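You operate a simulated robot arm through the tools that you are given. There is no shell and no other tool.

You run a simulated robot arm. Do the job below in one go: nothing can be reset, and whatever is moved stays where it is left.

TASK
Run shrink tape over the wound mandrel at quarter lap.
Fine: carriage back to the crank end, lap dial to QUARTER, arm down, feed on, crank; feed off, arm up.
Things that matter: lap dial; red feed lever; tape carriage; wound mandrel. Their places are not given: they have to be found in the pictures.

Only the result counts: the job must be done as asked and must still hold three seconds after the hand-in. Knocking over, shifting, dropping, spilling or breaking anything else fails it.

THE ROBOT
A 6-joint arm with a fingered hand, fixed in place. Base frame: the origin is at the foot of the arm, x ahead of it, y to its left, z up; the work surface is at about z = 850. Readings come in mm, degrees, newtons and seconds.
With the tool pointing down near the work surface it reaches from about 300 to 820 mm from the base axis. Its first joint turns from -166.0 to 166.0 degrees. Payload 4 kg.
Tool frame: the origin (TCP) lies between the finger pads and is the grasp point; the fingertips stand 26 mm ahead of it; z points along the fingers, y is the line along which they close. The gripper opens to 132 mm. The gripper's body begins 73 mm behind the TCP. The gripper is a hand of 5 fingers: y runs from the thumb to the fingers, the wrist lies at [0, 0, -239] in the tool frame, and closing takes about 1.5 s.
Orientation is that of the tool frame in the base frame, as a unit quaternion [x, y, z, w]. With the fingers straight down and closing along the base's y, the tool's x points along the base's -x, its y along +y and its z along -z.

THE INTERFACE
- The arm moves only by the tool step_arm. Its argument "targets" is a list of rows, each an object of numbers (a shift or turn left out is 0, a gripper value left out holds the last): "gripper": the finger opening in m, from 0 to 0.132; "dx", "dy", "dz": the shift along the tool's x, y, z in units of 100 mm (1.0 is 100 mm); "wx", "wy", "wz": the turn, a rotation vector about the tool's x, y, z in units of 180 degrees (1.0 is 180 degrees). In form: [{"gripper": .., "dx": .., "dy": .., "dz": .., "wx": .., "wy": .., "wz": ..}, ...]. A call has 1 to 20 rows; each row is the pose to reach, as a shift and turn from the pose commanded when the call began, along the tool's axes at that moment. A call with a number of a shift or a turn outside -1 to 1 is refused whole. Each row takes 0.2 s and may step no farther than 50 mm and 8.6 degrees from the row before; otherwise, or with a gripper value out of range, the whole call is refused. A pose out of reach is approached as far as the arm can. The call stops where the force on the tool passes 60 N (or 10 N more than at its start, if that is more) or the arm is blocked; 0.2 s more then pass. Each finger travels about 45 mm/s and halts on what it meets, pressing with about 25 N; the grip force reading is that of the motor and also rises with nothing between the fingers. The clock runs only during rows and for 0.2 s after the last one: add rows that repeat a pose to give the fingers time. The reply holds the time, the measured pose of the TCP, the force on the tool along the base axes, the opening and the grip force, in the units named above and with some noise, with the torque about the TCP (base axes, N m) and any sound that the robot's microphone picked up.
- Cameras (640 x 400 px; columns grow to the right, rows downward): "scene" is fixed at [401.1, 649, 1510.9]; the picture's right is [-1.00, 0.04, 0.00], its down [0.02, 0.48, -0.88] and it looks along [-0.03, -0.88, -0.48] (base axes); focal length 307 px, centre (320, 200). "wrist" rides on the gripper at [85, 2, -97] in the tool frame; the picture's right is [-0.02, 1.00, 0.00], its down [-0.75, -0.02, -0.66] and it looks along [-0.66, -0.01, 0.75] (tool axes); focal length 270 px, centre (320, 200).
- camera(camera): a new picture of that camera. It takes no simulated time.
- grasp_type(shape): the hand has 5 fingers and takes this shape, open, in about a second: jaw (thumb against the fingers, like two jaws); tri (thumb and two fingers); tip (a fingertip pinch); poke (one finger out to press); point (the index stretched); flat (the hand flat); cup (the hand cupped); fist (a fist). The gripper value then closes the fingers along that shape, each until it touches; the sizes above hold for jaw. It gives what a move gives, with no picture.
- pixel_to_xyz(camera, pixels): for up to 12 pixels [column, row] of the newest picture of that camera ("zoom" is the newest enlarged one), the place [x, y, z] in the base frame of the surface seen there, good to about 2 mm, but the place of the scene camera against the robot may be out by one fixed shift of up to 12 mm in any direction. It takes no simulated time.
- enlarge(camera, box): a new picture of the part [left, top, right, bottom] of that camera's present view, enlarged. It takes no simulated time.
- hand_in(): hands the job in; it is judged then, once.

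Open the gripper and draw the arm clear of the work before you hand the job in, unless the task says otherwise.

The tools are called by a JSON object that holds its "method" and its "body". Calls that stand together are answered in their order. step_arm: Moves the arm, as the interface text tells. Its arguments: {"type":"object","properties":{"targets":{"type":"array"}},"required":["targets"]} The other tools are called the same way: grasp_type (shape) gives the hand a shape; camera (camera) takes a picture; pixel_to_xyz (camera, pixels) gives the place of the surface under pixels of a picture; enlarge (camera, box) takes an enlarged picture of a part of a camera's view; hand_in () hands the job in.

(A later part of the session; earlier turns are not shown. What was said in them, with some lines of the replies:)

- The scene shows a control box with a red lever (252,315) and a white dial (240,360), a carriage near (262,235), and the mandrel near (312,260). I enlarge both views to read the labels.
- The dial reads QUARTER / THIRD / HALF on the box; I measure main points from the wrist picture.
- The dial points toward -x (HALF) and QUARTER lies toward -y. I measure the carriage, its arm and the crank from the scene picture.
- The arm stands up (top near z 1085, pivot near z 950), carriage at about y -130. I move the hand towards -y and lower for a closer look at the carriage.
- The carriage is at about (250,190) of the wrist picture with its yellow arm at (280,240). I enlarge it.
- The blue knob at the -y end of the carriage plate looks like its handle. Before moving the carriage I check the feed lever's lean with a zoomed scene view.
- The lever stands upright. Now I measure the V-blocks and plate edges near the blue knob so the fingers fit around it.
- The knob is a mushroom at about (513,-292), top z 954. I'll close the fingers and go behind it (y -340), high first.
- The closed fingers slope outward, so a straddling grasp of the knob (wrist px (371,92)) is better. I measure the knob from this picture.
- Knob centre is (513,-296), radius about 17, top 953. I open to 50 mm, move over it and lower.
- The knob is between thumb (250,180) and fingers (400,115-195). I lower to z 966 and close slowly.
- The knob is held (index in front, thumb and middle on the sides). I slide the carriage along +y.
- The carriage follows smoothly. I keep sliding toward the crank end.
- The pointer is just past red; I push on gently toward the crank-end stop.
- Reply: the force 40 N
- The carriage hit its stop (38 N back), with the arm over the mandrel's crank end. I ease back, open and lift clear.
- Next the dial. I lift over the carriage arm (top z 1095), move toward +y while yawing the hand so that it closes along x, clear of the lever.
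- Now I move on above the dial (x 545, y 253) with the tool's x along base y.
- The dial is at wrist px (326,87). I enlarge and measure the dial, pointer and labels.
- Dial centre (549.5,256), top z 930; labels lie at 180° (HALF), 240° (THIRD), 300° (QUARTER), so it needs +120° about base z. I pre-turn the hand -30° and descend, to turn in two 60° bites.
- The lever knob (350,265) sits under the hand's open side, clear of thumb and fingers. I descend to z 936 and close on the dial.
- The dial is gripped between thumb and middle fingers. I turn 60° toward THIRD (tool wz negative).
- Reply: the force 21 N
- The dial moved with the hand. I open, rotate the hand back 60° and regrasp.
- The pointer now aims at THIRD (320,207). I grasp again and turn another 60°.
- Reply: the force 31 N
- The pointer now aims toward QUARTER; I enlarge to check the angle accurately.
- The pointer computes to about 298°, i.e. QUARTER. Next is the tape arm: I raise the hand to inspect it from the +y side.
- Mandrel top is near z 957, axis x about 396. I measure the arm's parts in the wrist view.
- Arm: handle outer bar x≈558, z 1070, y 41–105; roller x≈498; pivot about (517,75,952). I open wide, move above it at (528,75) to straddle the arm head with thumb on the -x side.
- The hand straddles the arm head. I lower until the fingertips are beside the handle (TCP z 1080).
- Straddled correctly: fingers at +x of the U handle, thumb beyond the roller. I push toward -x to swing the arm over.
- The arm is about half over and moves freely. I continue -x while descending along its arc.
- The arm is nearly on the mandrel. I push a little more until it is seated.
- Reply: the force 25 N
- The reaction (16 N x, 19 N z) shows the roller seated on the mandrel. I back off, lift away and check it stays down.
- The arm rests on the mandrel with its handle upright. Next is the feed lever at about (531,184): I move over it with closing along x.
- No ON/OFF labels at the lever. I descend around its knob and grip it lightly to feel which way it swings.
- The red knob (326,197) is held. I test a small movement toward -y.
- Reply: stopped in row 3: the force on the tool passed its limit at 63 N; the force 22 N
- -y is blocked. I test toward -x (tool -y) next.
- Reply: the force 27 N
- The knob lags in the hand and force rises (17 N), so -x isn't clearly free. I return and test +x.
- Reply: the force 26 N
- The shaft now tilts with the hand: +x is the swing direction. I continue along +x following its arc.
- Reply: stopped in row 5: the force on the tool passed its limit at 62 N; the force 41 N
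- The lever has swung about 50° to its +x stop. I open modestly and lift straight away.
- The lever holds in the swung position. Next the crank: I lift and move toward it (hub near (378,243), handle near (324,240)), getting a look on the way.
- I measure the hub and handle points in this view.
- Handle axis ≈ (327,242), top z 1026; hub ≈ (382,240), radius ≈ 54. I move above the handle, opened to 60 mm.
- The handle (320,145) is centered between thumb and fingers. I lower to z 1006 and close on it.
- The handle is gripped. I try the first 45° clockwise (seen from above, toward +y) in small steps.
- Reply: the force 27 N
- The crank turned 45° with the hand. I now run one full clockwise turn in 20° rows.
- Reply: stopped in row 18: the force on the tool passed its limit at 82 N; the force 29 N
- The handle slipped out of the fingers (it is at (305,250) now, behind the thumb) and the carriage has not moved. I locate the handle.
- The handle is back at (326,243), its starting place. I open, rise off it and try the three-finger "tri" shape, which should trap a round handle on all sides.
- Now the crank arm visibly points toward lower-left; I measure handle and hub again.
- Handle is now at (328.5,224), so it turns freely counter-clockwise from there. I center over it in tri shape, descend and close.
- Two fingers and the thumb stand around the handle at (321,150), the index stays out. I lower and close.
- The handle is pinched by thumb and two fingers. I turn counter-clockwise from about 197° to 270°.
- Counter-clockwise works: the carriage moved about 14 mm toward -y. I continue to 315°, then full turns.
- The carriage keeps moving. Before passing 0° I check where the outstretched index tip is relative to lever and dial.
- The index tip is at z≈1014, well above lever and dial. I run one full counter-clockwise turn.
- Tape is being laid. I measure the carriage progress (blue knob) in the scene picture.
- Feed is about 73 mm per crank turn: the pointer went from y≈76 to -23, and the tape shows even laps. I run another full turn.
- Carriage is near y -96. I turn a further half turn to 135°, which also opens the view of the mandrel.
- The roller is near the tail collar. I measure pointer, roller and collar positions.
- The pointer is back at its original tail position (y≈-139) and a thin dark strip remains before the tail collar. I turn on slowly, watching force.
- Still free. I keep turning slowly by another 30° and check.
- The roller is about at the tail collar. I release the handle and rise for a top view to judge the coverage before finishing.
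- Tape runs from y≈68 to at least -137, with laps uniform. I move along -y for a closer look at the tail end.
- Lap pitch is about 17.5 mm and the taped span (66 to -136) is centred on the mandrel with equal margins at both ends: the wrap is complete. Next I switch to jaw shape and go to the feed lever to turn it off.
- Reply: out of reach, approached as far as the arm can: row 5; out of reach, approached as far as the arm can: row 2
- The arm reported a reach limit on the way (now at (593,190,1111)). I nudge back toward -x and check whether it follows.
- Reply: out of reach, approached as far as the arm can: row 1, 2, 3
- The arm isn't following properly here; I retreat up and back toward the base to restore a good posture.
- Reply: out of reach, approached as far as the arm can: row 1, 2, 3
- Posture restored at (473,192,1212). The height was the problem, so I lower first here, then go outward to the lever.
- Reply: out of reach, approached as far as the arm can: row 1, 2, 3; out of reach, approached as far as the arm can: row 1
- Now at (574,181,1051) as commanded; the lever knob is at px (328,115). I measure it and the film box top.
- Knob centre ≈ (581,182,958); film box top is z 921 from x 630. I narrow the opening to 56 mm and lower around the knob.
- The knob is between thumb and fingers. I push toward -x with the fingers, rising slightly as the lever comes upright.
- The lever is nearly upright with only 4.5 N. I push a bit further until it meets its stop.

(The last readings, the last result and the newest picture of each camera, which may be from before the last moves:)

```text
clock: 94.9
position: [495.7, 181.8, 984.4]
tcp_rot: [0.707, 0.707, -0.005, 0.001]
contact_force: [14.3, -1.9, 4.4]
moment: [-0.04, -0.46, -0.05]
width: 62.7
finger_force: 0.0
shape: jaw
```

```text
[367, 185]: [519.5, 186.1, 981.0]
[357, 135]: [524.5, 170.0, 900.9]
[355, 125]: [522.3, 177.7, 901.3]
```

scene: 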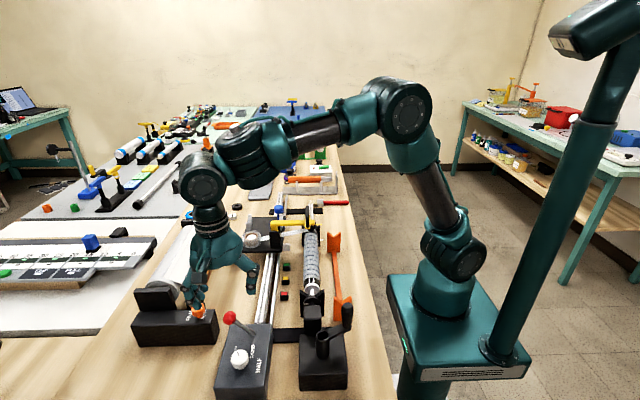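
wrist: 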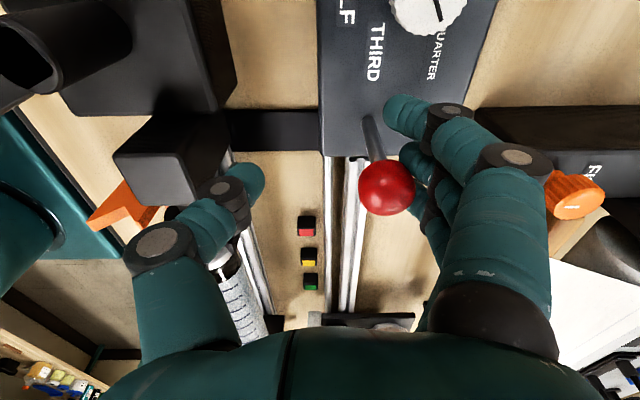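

The lever is against its upright stop (14 N, fingers yielding). I back off, lift out and verify.

{"method": "step_arm", "body": {"targets": [{"dy": 0.1}, {"dy": 0.14}, {"dy": 0.14, "dz": -0.3}, {"dy": 0.14, "dz": -0.65}, {"dy": 0.1, "dz": -1.0}]}}

{"method": "camera", "body": {"camera": "wrist"}}

{"method": "camera", "body": {"camera": "scene"}}

{"method": "enlarge", "body": {"camera": "scene", "box": [210, 295, 290, 345]}}

{"method": "pixel_to_xyz", "body": {"camera": "zoom", "pixels": [[335, 130], [345, 190], [352, 220], [360, 260]]}}

```text
clock: 96.1
position: [506.1, 181.7, 1084.2]
tcp_rot: [0.706, 0.708, -0.006, 0.001]
contact_force: [-0.4, 0.1, 0.4]
moment: [0.01, 0.03, -0.02]
width: 56.6
finger_force: 0.0
shape: jaw
```

```text
taken
```

wrist: 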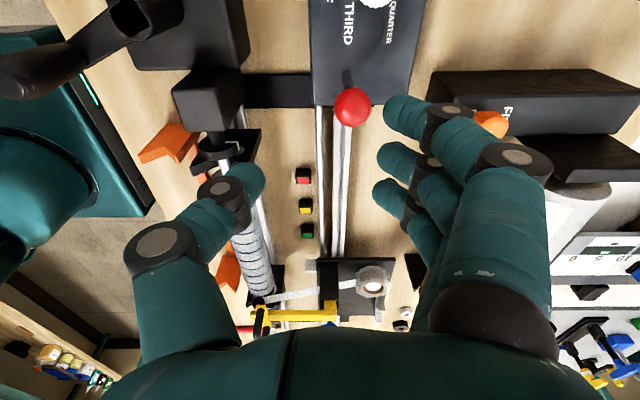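

```text
taken
```

scene: 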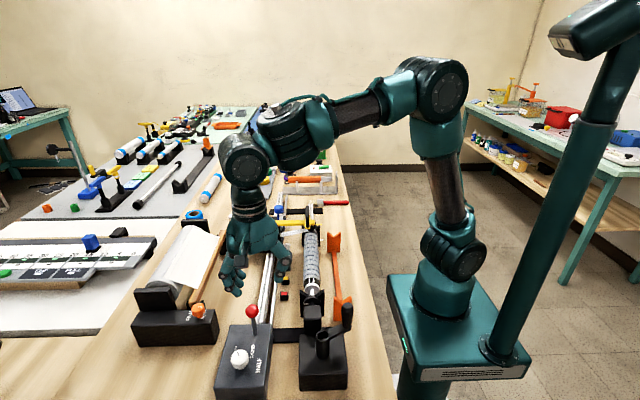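

```text
8.00 times, centred on (250, 320) of scene
```

zoom: 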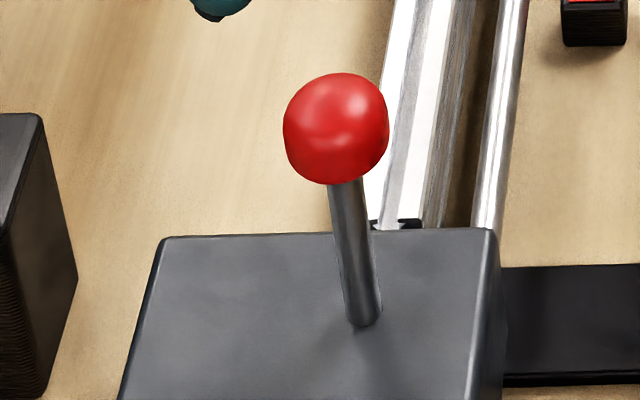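

```text
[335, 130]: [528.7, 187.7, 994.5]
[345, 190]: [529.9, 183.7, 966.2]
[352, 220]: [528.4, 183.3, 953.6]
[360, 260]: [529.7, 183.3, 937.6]
```

Feed lever is exactly back at its upright rest. Now the arm: I travel along -y to the carriage with a wide opening.

{"method": "step_arm", "body": {"targets": [{"gripper": 0.125, "dx": -0.3, "dy": -0.2, "dz": -0.2}, {"dx": -0.6, "dy": -0.4, "dz": -0.3}, {"dx": -1.0, "dy": -0.6, "dz": -0.4}]}}

{"method": "step_arm", "body": {"targets": [{"dx": -0.4}, {"dx": -0.8}, {"dx": -1.0}]}}

{"method": "camera", "body": {"camera": "wrist"}}

{"method": "enlarge", "body": {"camera": "wrist", "box": [230, 130, 390, 290]}}

```text
clock: 96.9
position: [446.3, 82.5, 1122.3]
tcp_rot: [0.705, 0.709, -0.005, 0.0]
contact_force: [-0.5, 0.2, -1.1]
moment: [0.0, 0.01, -0.03]
width: 124.6
finger_force: 0.0
shape: jaw
```

```text
clock: 97.7
position: [446.8, -15.4, 1125.6]
tcp_rot: [0.706, 0.708, -0.006, 0.001]
contact_force: [-0.4, -0.1, -0.4]
moment: [-0.01, -0.02, -0.01]
width: 124.7
finger_force: 0.1
shape: jaw
```

```text
taken
```

wrist: 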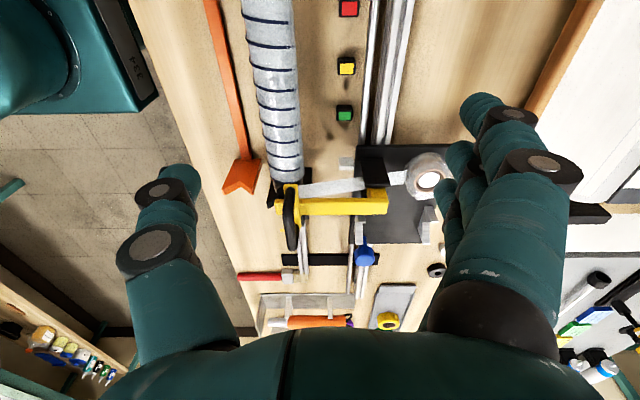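

```text
2.50 times, centred on (310, 210) of wrist
```

zoom: 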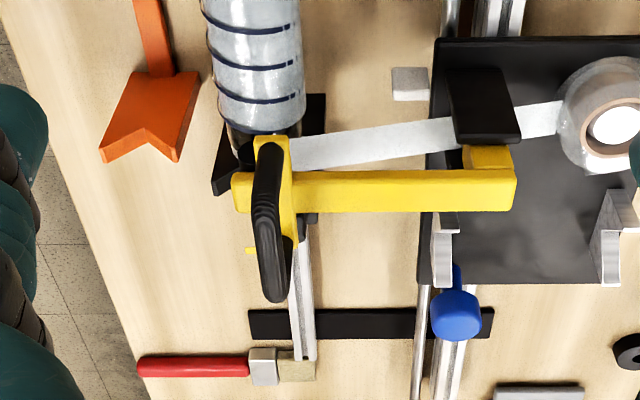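

{"method": "pixel_to_xyz", "body": {"camera": "zoom", "pixels": [[270, 155], [270, 200], [268, 250], [272, 290], [240, 195], [290, 150], [300, 190], [400, 190], [490, 190], [260, 175], [285, 235], [485, 155]]}}

```text
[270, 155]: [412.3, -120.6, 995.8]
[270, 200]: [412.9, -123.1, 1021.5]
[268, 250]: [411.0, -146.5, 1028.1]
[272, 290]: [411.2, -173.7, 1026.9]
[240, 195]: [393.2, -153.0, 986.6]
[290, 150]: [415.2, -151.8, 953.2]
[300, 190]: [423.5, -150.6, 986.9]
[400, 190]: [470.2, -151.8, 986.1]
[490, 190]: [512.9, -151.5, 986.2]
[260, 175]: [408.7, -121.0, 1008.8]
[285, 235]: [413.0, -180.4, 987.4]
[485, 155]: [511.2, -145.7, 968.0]
```

Handle bar: x 412, y -120…-182, top z 1028; arm top z 986. I'll pinch the bar with the tri shape and carry it along its arc (pivot ≈ (514,957), R ≈ 121). First change shape and move above it.

{"method": "grasp_type", "body": {"shape": "tri"}}

{"method": "step_arm", "body": {"targets": [{"gripper": 0.06, "dx": -0.35, "dy": -0.15}, {"dx": -0.7, "dy": -0.3}, {"dx": -1.0, "dy": -0.34}]}}

{"method": "step_arm", "body": {"targets": [{"dx": -0.2}, {"dx": -0.35}, {"dx": -0.35, "dz": 0.4}]}}

{"method": "camera", "body": {"camera": "wrist"}}

{"method": "enlarge", "body": {"camera": "scene", "box": [220, 130, 380, 290]}}

```text
clock: 98.6
position: [446.0, -14.6, 1124.4]
tcp_rot: [0.706, 0.708, -0.006, 0.001]
contact_force: [1.5, -0.4, -0.7]
moment: [-0.04, 0.0, -0.03]
width: 131.6
finger_force: 0.0
shape: tri
```

```text
clock: 99.4
position: [413.0, -117.5, 1125.2]
tcp_rot: [0.706, 0.708, -0.005, 0.001]
contact_force: [-0.5, -0.6, -1.5]
moment: [-0.03, 0.01, 0.01]
width: 62.8
finger_force: 0.0
shape: tri
```

```text
clock: 100.2
position: [413.0, -152.7, 1086.8]
tcp_rot: [0.707, 0.707, -0.005, 0.0]
contact_force: [-0.5, -0.6, -0.3]
moment: [0.02, 0.02, 0.0]
width: 60.9
finger_force: 0.1
shape: tri
```

```text
taken
```

wrist: 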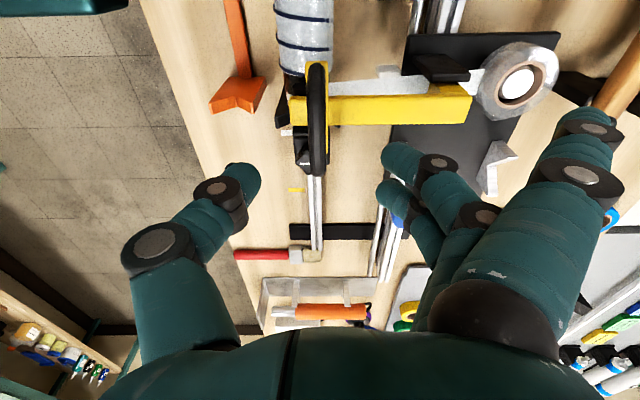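

```text
2.50 times, centred on (300, 210) of scene
```

zoom: 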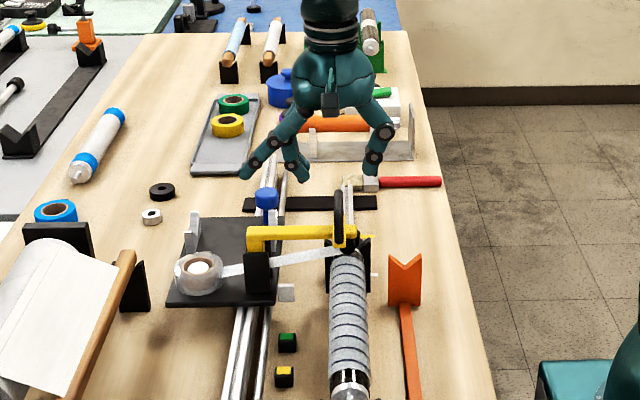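

The bar lies midway between thumb and fingers. I descend to z 1025 and close on it.

{"method": "step_arm", "body": {"targets": [{"dz": 0.25}, {"dz": 0.45}, {"dz": 0.61}, {"dz": 0.61, "gripper": 0.0}, {"dz": 0.61}, {"dz": 0.61}, {"dz": 0.61}, {"dz": 0.61}]}}

{"method": "camera", "body": {"camera": "wrist"}}

{"method": "enlarge", "body": {"camera": "scene", "box": [240, 170, 360, 270]}}

```text
clock: 102.0
position: [412.9, -153.4, 1027.9]
tcp_rot: [0.706, 0.708, -0.006, 0.001]
contact_force: [2.7, -1.0, -2.8]
moment: [-0.01, 0.0, -0.03]
width: 0.0
finger_force: 25.4
shape: tri
```

```text
taken
```

wrist: 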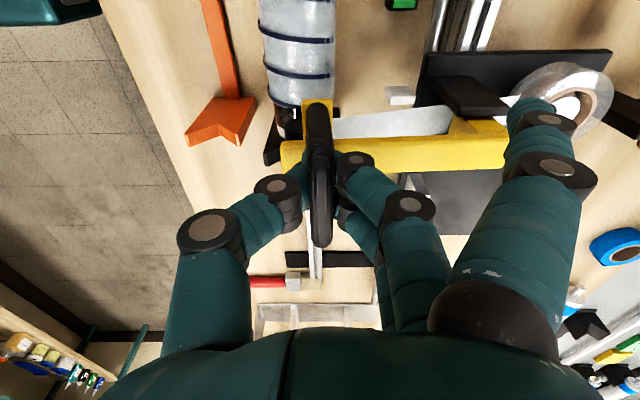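

```text
4.00 times, centred on (300, 220) of scene
```

zoom: 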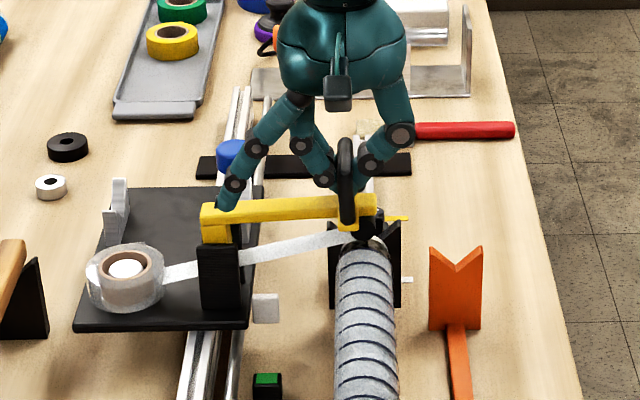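

The bar is trapped between thumb and two fingers. I carry it along the arc, first half.

{"method": "step_arm", "body": {"targets": [{"dy": 0.08, "dz": -0.111}, {"dy": 0.172, "dz": -0.212}, {"dy": 0.274, "dz": -0.302}, {"dy": 0.387, "dz": -0.38}, {"dy": 0.507, "dz": -0.445}, {"dy": 0.634, "dz": -0.496}, {"dy": 0.766, "dz": -0.532}, {"dy": 0.901, "dz": -0.552}]}}

{"method": "camera", "body": {"camera": "wrist"}}

{"method": "enlarge", "body": {"camera": "scene", "box": [240, 170, 360, 270]}}

```text
clock: 103.8
position: [503.0, -152.5, 1078.5]
tcp_rot: [0.706, 0.708, -0.007, -0.003]
contact_force: [0.3, -2.4, -54.0]
moment: [-0.04, 0.49, 0.0]
width: 0.0
finger_force: 25.1
shape: tri
```

```text
taken
```

wrist: 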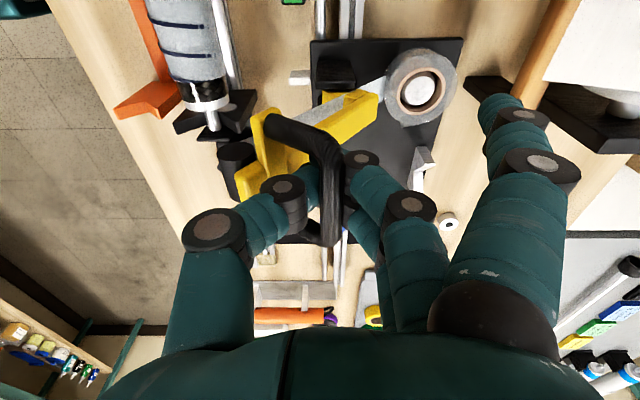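

```text
4.00 times, centred on (300, 220) of scene
```

zoom: 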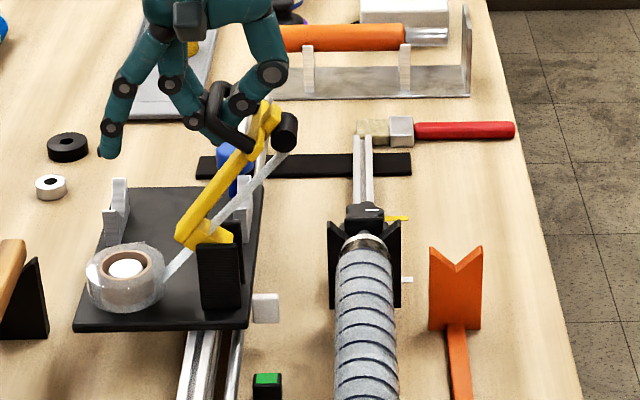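

The arm is most of the way up; the hand pulls a little too high (-54 N z). I finish the arc about 7 mm lower.

{"method": "step_arm", "body": {"targets": [{"dy": 0.05, "dz": 0.06}, {"dy": 0.16, "dz": 0.07}, {"dy": 0.28, "dz": 0.09}, {"dy": 0.4, "dz": 0.12}, {"dy": 0.5, "dz": 0.15}]}}

{"method": "camera", "body": {"camera": "wrist"}}

{"method": "enlarge", "body": {"camera": "scene", "box": [240, 170, 360, 270]}}

```text
clock: 105.0
position: [552.6, -152.3, 1068.2]
tcp_rot: [0.706, 0.708, -0.005, 0.003]
contact_force: [-4.4, -0.6, 33.8]
moment: [0.02, 1.86, -0.03]
width: 0.0
finger_force: 24.8
shape: tri
```

```text
taken
```

wrist: 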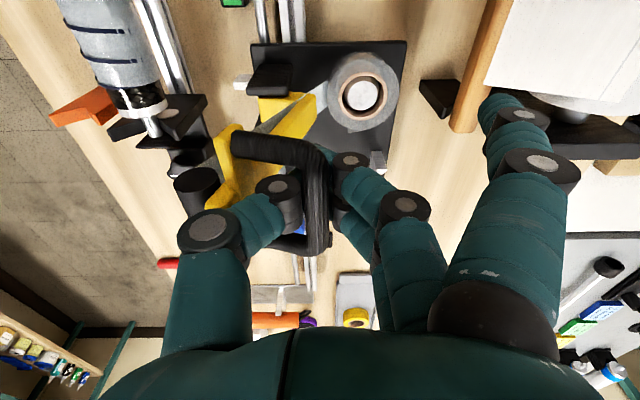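

```text
4.00 times, centred on (300, 220) of scene
```

zoom: 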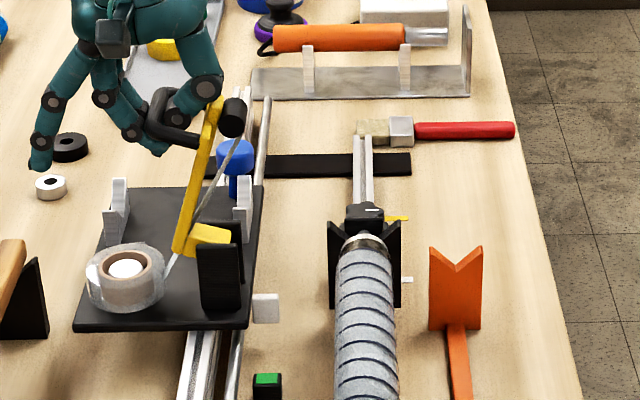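

The arm is nearly at its original up pose and now resists (34 N). I ease z a little and push slightly further +x to seat it.

{"method": "step_arm", "body": {"targets": [{"dy": 0.03, "dz": 0.0}, {"dy": 0.06, "dz": 0.02}]}}

{"method": "enlarge", "body": {"camera": "scene", "box": [220, 180, 340, 260]}}

```text
clock: 105.6
position: [559.0, -152.6, 1065.6]
tcp_rot: [0.706, 0.708, -0.005, 0.002]
contact_force: [-3.7, -0.4, 53.4]
moment: [0.03, 2.82, 0.03]
width: 0.2
finger_force: 24.6
shape: tri
```

```text
5.00 times, centred on (280, 220) of scene
```

zoom: 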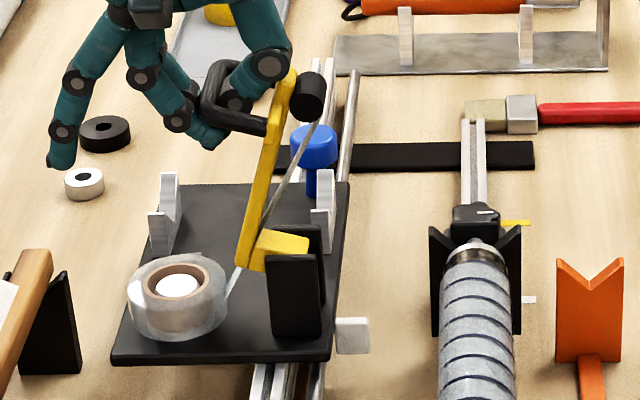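

With 53 N reaction the arm is against its up stop. I relax the push, open the fingers and withdraw upward.

{"method": "step_arm", "body": {"targets": [{"dz": -0.08, "dy": -0.03}, {"dz": -0.08, "dy": -0.03, "gripper": 0.05}, {"dz": -0.08, "dy": -0.03}, {"dz": -0.08, "dy": -0.03}, {"dz": -0.08, "dy": -0.03}]}}

{"method": "camera", "body": {"camera": "wrist"}}

{"method": "enlarge", "body": {"camera": "scene", "box": [220, 180, 340, 260]}}

```text
clock: 106.8
position: [556.9, -152.0, 1069.6]
tcp_rot: [0.707, 0.708, -0.006, 0.0]
contact_force: [0.2, -0.1, 0.9]
moment: [0.0, -0.01, 0.01]
width: 49.1
finger_force: 0.0
shape: tri
```

```text
taken
```

wrist: 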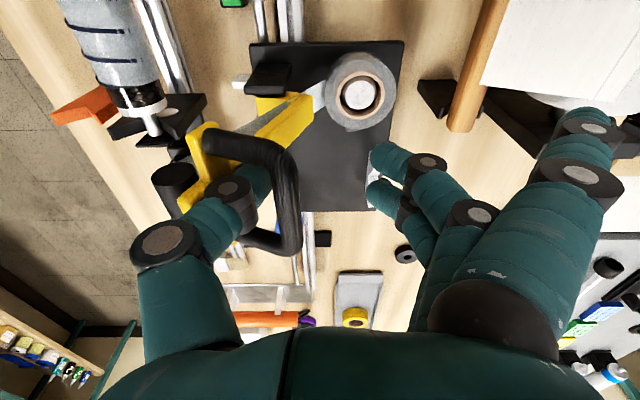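

```text
5.00 times, centred on (280, 220) of scene
```

zoom: 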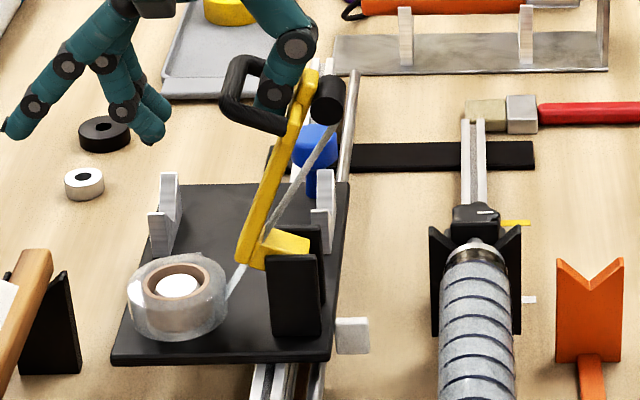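

Opening the thumb inside the U pushed the arm a few degrees forward. I lift the thumb out, then push the arm back up from its -x side.

{"method": "step_arm", "body": {"targets": [{"gripper": 0.034}, {"dz": -0.1}, {"dz": -0.3}, {"dz": -0.6}, {"dz": -0.8}]}}

{"method": "grasp_type", "body": {"shape": "jaw"}}

{"method": "camera", "body": {"camera": "wrist"}}

{"method": "enlarge", "body": {"camera": "scene", "box": [220, 180, 340, 260]}}

{"method": "pixel_to_xyz", "body": {"camera": "zoom", "pixels": [[310, 75], [330, 100], [240, 100], [275, 120], [245, 260]]}}

```text
clock: 108.0
position: [557.4, -152.0, 1150.0]
tcp_rot: [0.706, 0.708, -0.006, 0.001]
contact_force: [-0.3, 0.7, -0.9]
moment: [0.0, 0.0, 0.01]
width: 34.5
finger_force: 0.2
shape: tri
```

```text
clock: 108.9
position: [557.4, -151.7, 1150.2]
tcp_rot: [0.706, 0.708, -0.006, 0.0]
contact_force: [-0.2, -0.1, -0.2]
moment: [0.04, 0.05, -0.03]
width: 132.1
finger_force: 0.0
shape: jaw
```

```text
taken
```

wrist: 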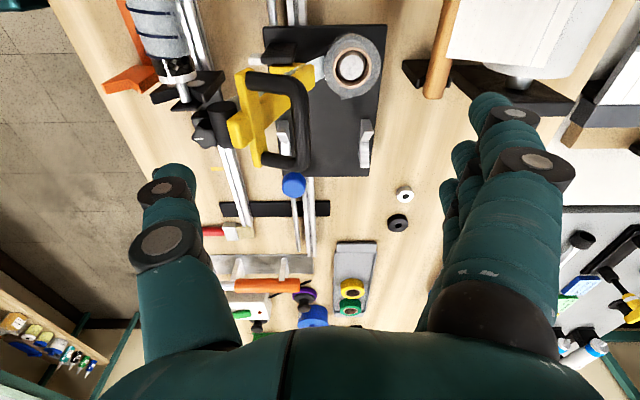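

```text
5.00 times, centred on (280, 220) of scene
```

zoom: 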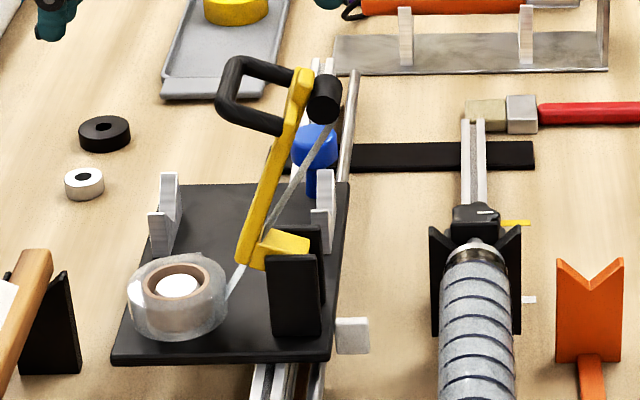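

```text
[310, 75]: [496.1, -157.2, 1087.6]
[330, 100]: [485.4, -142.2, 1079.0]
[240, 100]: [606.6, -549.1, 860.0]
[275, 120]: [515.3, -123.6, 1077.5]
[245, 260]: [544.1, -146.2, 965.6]
```

The arm rests about 8° short of its original up pose. I set the open hand around its head, thumb beyond the roller at x≈455.

{"method": "step_arm", "body": {"targets": [{"gripper": 0.13, "dy": -0.2}, {"dy": -0.38}, {"dy": -0.38, "dz": 0.3}, {"dy": -0.38, "dz": 0.66}]}}

{"method": "camera", "body": {"camera": "wrist"}}

{"method": "enlarge", "body": {"camera": "scene", "box": [220, 170, 340, 250]}}

```text
clock: 109.9
position: [518.7, -152.7, 1085.4]
tcp_rot: [0.706, 0.708, -0.005, 0.001]
contact_force: [0.0, 0.0, 0.5]
moment: [0.01, -0.01, 0.0]
width: 130.5
finger_force: 0.0
shape: jaw
```

```text
taken
```

wrist: 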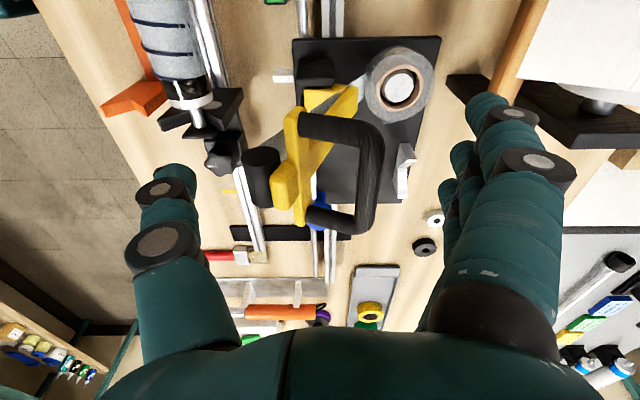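

```text
5.00 times, centred on (280, 210) of scene
```

zoom: 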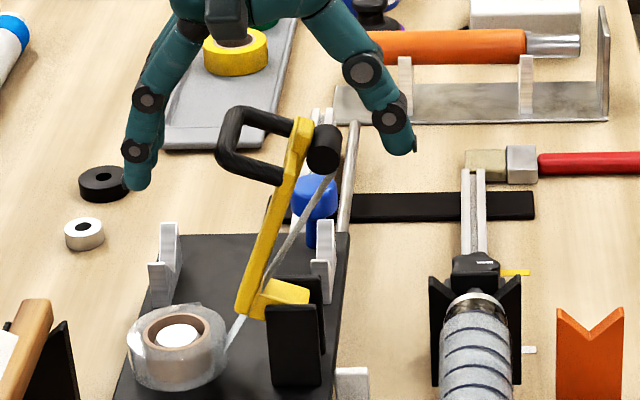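

Positioned. I push toward +x in small steps.

{"method": "step_arm", "body": {"targets": [{"dy": 0.08}, {"dy": 0.14}, {"dy": 0.2}, {"dy": 0.26}, {"dy": 0.31}]}}

{"method": "enlarge", "body": {"camera": "scene", "box": [220, 180, 340, 260]}}

```text
clock: 111.1
position: [549.0, -153.0, 1086.3]
tcp_rot: [0.707, 0.707, -0.006, 0.001]
contact_force: [-0.8, -0.1, 0.9]
moment: [0.0, 0.05, 0.04]
width: 130.0
finger_force: 0.0
shape: jaw
```

```text
5.00 times, centred on (280, 220) of scene
```

zoom: 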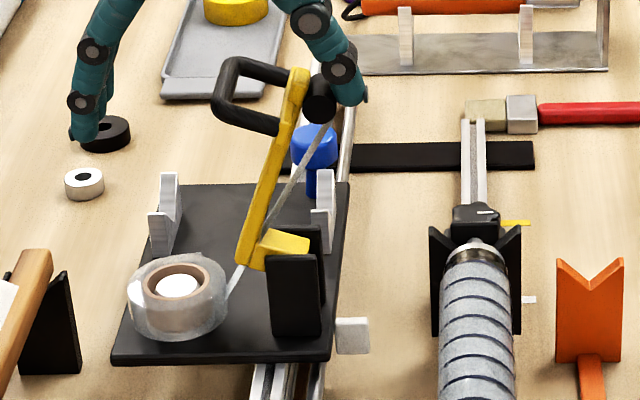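

Contact has just begun and the arm is moving. I continue until the stop.

{"method": "step_arm", "body": {"targets": [{"dy": 0.06}, {"dy": 0.12}, {"dy": 0.17}, {"dy": 0.22}, {"dy": 0.27}]}}

{"method": "enlarge", "body": {"camera": "scene", "box": [220, 180, 340, 260]}}

```text
clock: 112.3
position: [576.3, -152.4, 1085.7]
tcp_rot: [0.707, 0.708, -0.006, 0.001]
contact_force: [-10.8, 0.1, 1.6]
moment: [0.0, 0.27, 0.01]
width: 131.0
finger_force: 0.2
shape: jaw
```

```text
5.00 times, centred on (280, 220) of scene
```

zoom: 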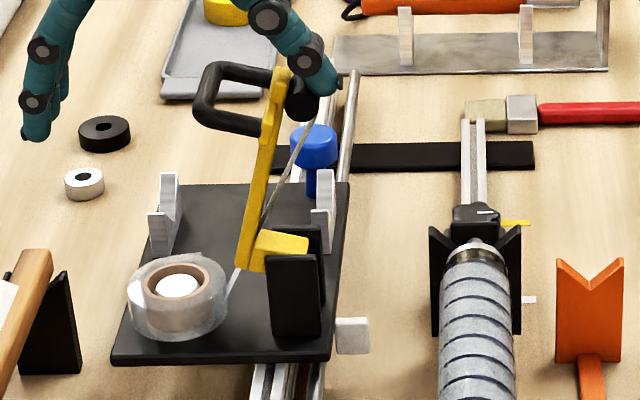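

The arm now matches its original up angle with 11 N. A little more to confirm the stop, then back off and lift.

{"method": "step_arm", "body": {"targets": [{"dy": 0.04}, {"dy": 0.07}]}}

{"method": "step_arm", "body": {"targets": [{"dy": -0.1}, {"dy": -0.22}, {"dy": -0.26, "dz": -0.3}, {"dy": -0.26, "dz": -0.7}, {"dy": -0.26, "dz": -0.95}]}}

{"method": "enlarge", "body": {"camera": "scene", "box": [220, 180, 340, 260]}}

{"method": "camera", "body": {"camera": "wrist"}}

```text
clock: 112.9
position: [582.9, -152.6, 1085.5]
tcp_rot: [0.707, 0.708, -0.005, 0.001]
contact_force: [-12.8, -0.4, 5.5]
moment: [-0.03, 0.62, 0.03]
width: 131.2
finger_force: 0.0
shape: jaw
```

```text
clock: 114.1
position: [557.9, -153.6, 1180.7]
tcp_rot: [0.706, 0.708, -0.005, 0.001]
contact_force: [0.6, -0.4, -0.5]
moment: [-0.06, -0.03, 0.01]
width: 130.2
finger_force: 0.0
shape: jaw
```

```text
5.00 times, centred on (280, 220) of scene
```

zoom: 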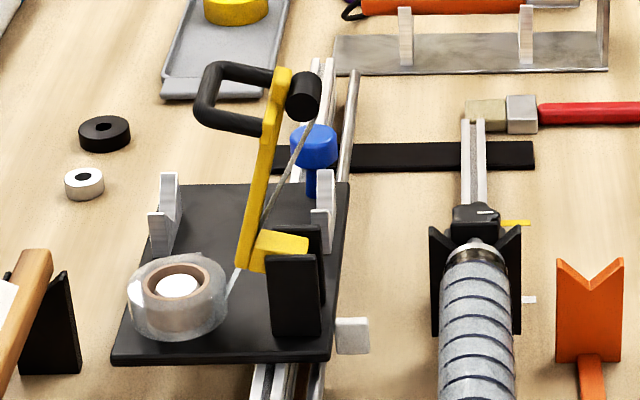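

```text
taken
```

wrist: 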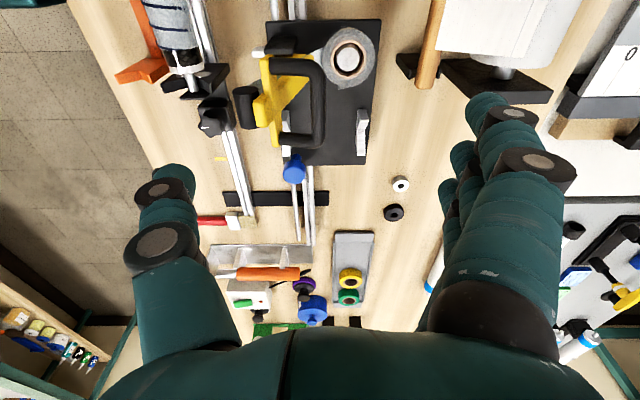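

The arm now stands up as at the start, feed lever is off. I draw the hand clear toward the middle and check everything.

{"method": "step_arm", "body": {"targets": [{"dy": -0.3, "dz": -0.2}, {"dy": -0.6, "dz": -0.4, "dx": 0.1}, {"dy": -0.9, "dz": -0.6, "dx": 0.3}, {"dy": -1.0, "dz": -0.8, "dx": 0.6}]}}

{"method": "step_arm", "body": {"targets": [{"dx": 0.4, "dy": -0.2}, {"dx": 0.8, "dy": -0.4}, {"dx": 1.0, "dy": -0.6}]}}

{"method": "camera", "body": {"camera": "scene"}}

{"method": "enlarge", "body": {"camera": "scene", "box": [200, 180, 360, 400]}}

{"method": "enlarge", "body": {"camera": "scene", "box": [210, 335, 270, 385]}}

{"method": "camera", "body": {"camera": "wrist"}}

```text
clock: 115.1
position: [458.6, -90.8, 1259.6]
tcp_rot: [0.706, 0.708, -0.006, 0.0]
contact_force: [-0.2, -0.4, -0.6]
moment: [0.0, 0.03, -0.01]
width: 130.0
finger_force: 0.1
shape: jaw
out of reach, approached as far as the arm can: row 2
```

```text
clock: 115.9
position: [399.2, 9.7, 1258.5]
tcp_rot: [0.707, 0.708, -0.006, 0.001]
contact_force: [-0.3, -0.2, 0.1]
moment: [0.0, -0.02, -0.02]
width: 130.3
finger_force: 0.0
shape: jaw
```

```text
taken
```

scene: 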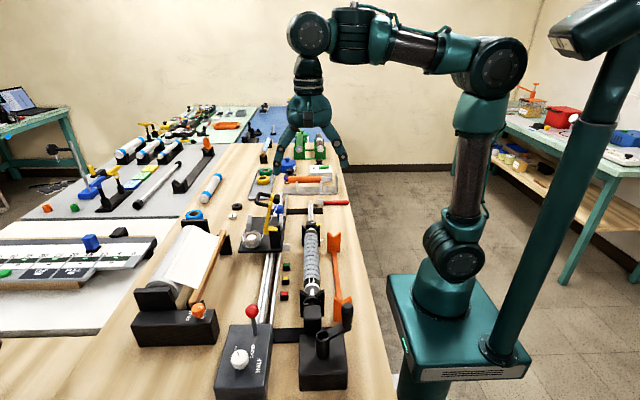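

```text
1.82 times, centred on (280, 290) of scene
```

zoom: 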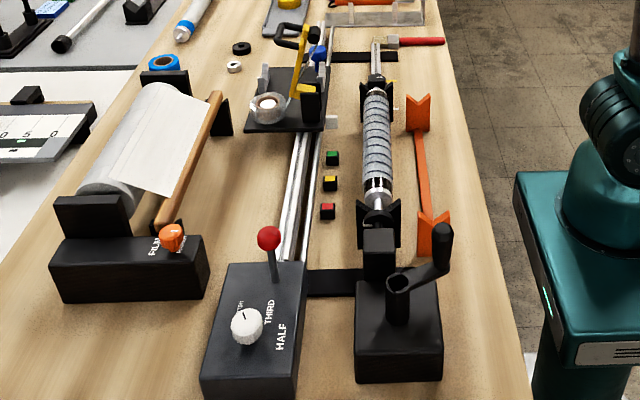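

```text
8.00 times, centred on (240, 360) of scene
```

zoom: 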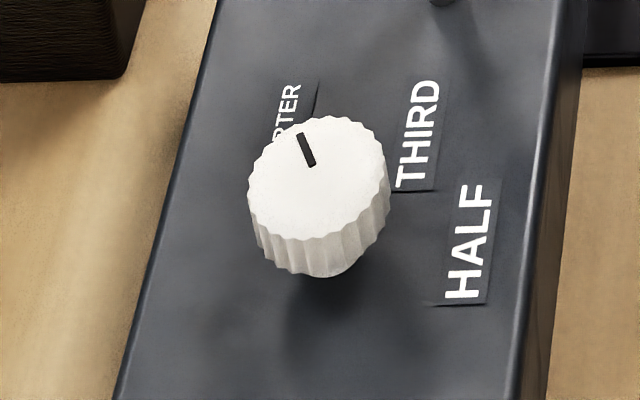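

```text
taken
```

wrist: 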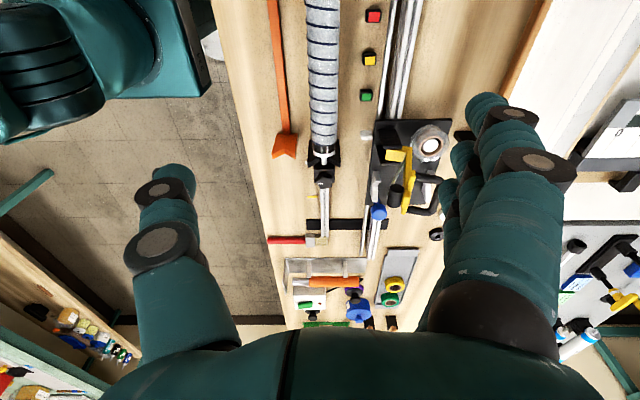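

Dial at QUARTER, feed lever upright, arm up, nothing else moved. One last look at both ends of the wrap.

{"method": "enlarge", "body": {"camera": "scene", "box": [290, 215, 340, 305]}}

{"method": "enlarge", "body": {"camera": "wrist", "box": [280, 90, 380, 170]}}

{"method": "pixel_to_xyz", "body": {"camera": "zoom", "pixels": [[282, 190], [282, 210], [285, 225], [285, 240], [285, 255], [290, 265]]}}

```text
4.44 times, centred on (315, 260) of scene
```

zoom: 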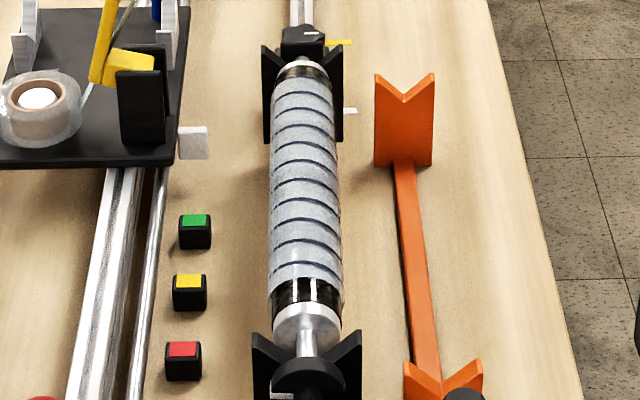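

```text
5.00 times, centred on (330, 130) of wrist
```

zoom: 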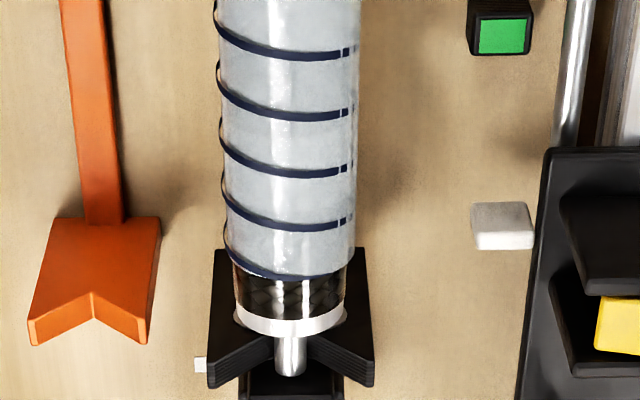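

```text
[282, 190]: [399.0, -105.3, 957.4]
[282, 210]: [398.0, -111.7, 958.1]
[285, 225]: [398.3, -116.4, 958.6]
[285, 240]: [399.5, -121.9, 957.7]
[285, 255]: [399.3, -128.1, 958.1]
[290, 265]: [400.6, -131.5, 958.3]
```

The wrap is even from end to end with equal bare margins at both collars; the hand is open and clear. I hand the job in.

{"method": "hand_in", "body": {}}

```text
The job is handed in.
```

The mandrel now has shrink tape wound over it at quarter lap, and the job is handed in. I don't have the verdict.

- **Tape:** the laps are even, about 17.5 mm apart. The taped span runs from about y = 66 to y = -136. About 14 mm is left bare at each end, next to the collars. The near-end margin is where the tape began with the carriage hard against its crank-end stop. I took the matching margin at the tail end as the full wrap and stopped cranking there.
- **Settings left:** the lap dial is at QUARTER, the feed lever is upright (off), and the tape arm is up at its original angle. The carriage is now at the tail end.
- **Wrong direction first:** I turned the crank clockwise at the start. The handle slipped out of the grip and the carriage did not move. Counter-clockwise was the right way and laid all of the tape.
- **Arm nudged on release:** opening the fingers after lifting the arm pushed it about 8° forward. I pushed it back up, and it was still standing when I checked.

Nothing else on the bench looked moved or knocked in the final pictures. The hand was open and clear of the work when I handed in.
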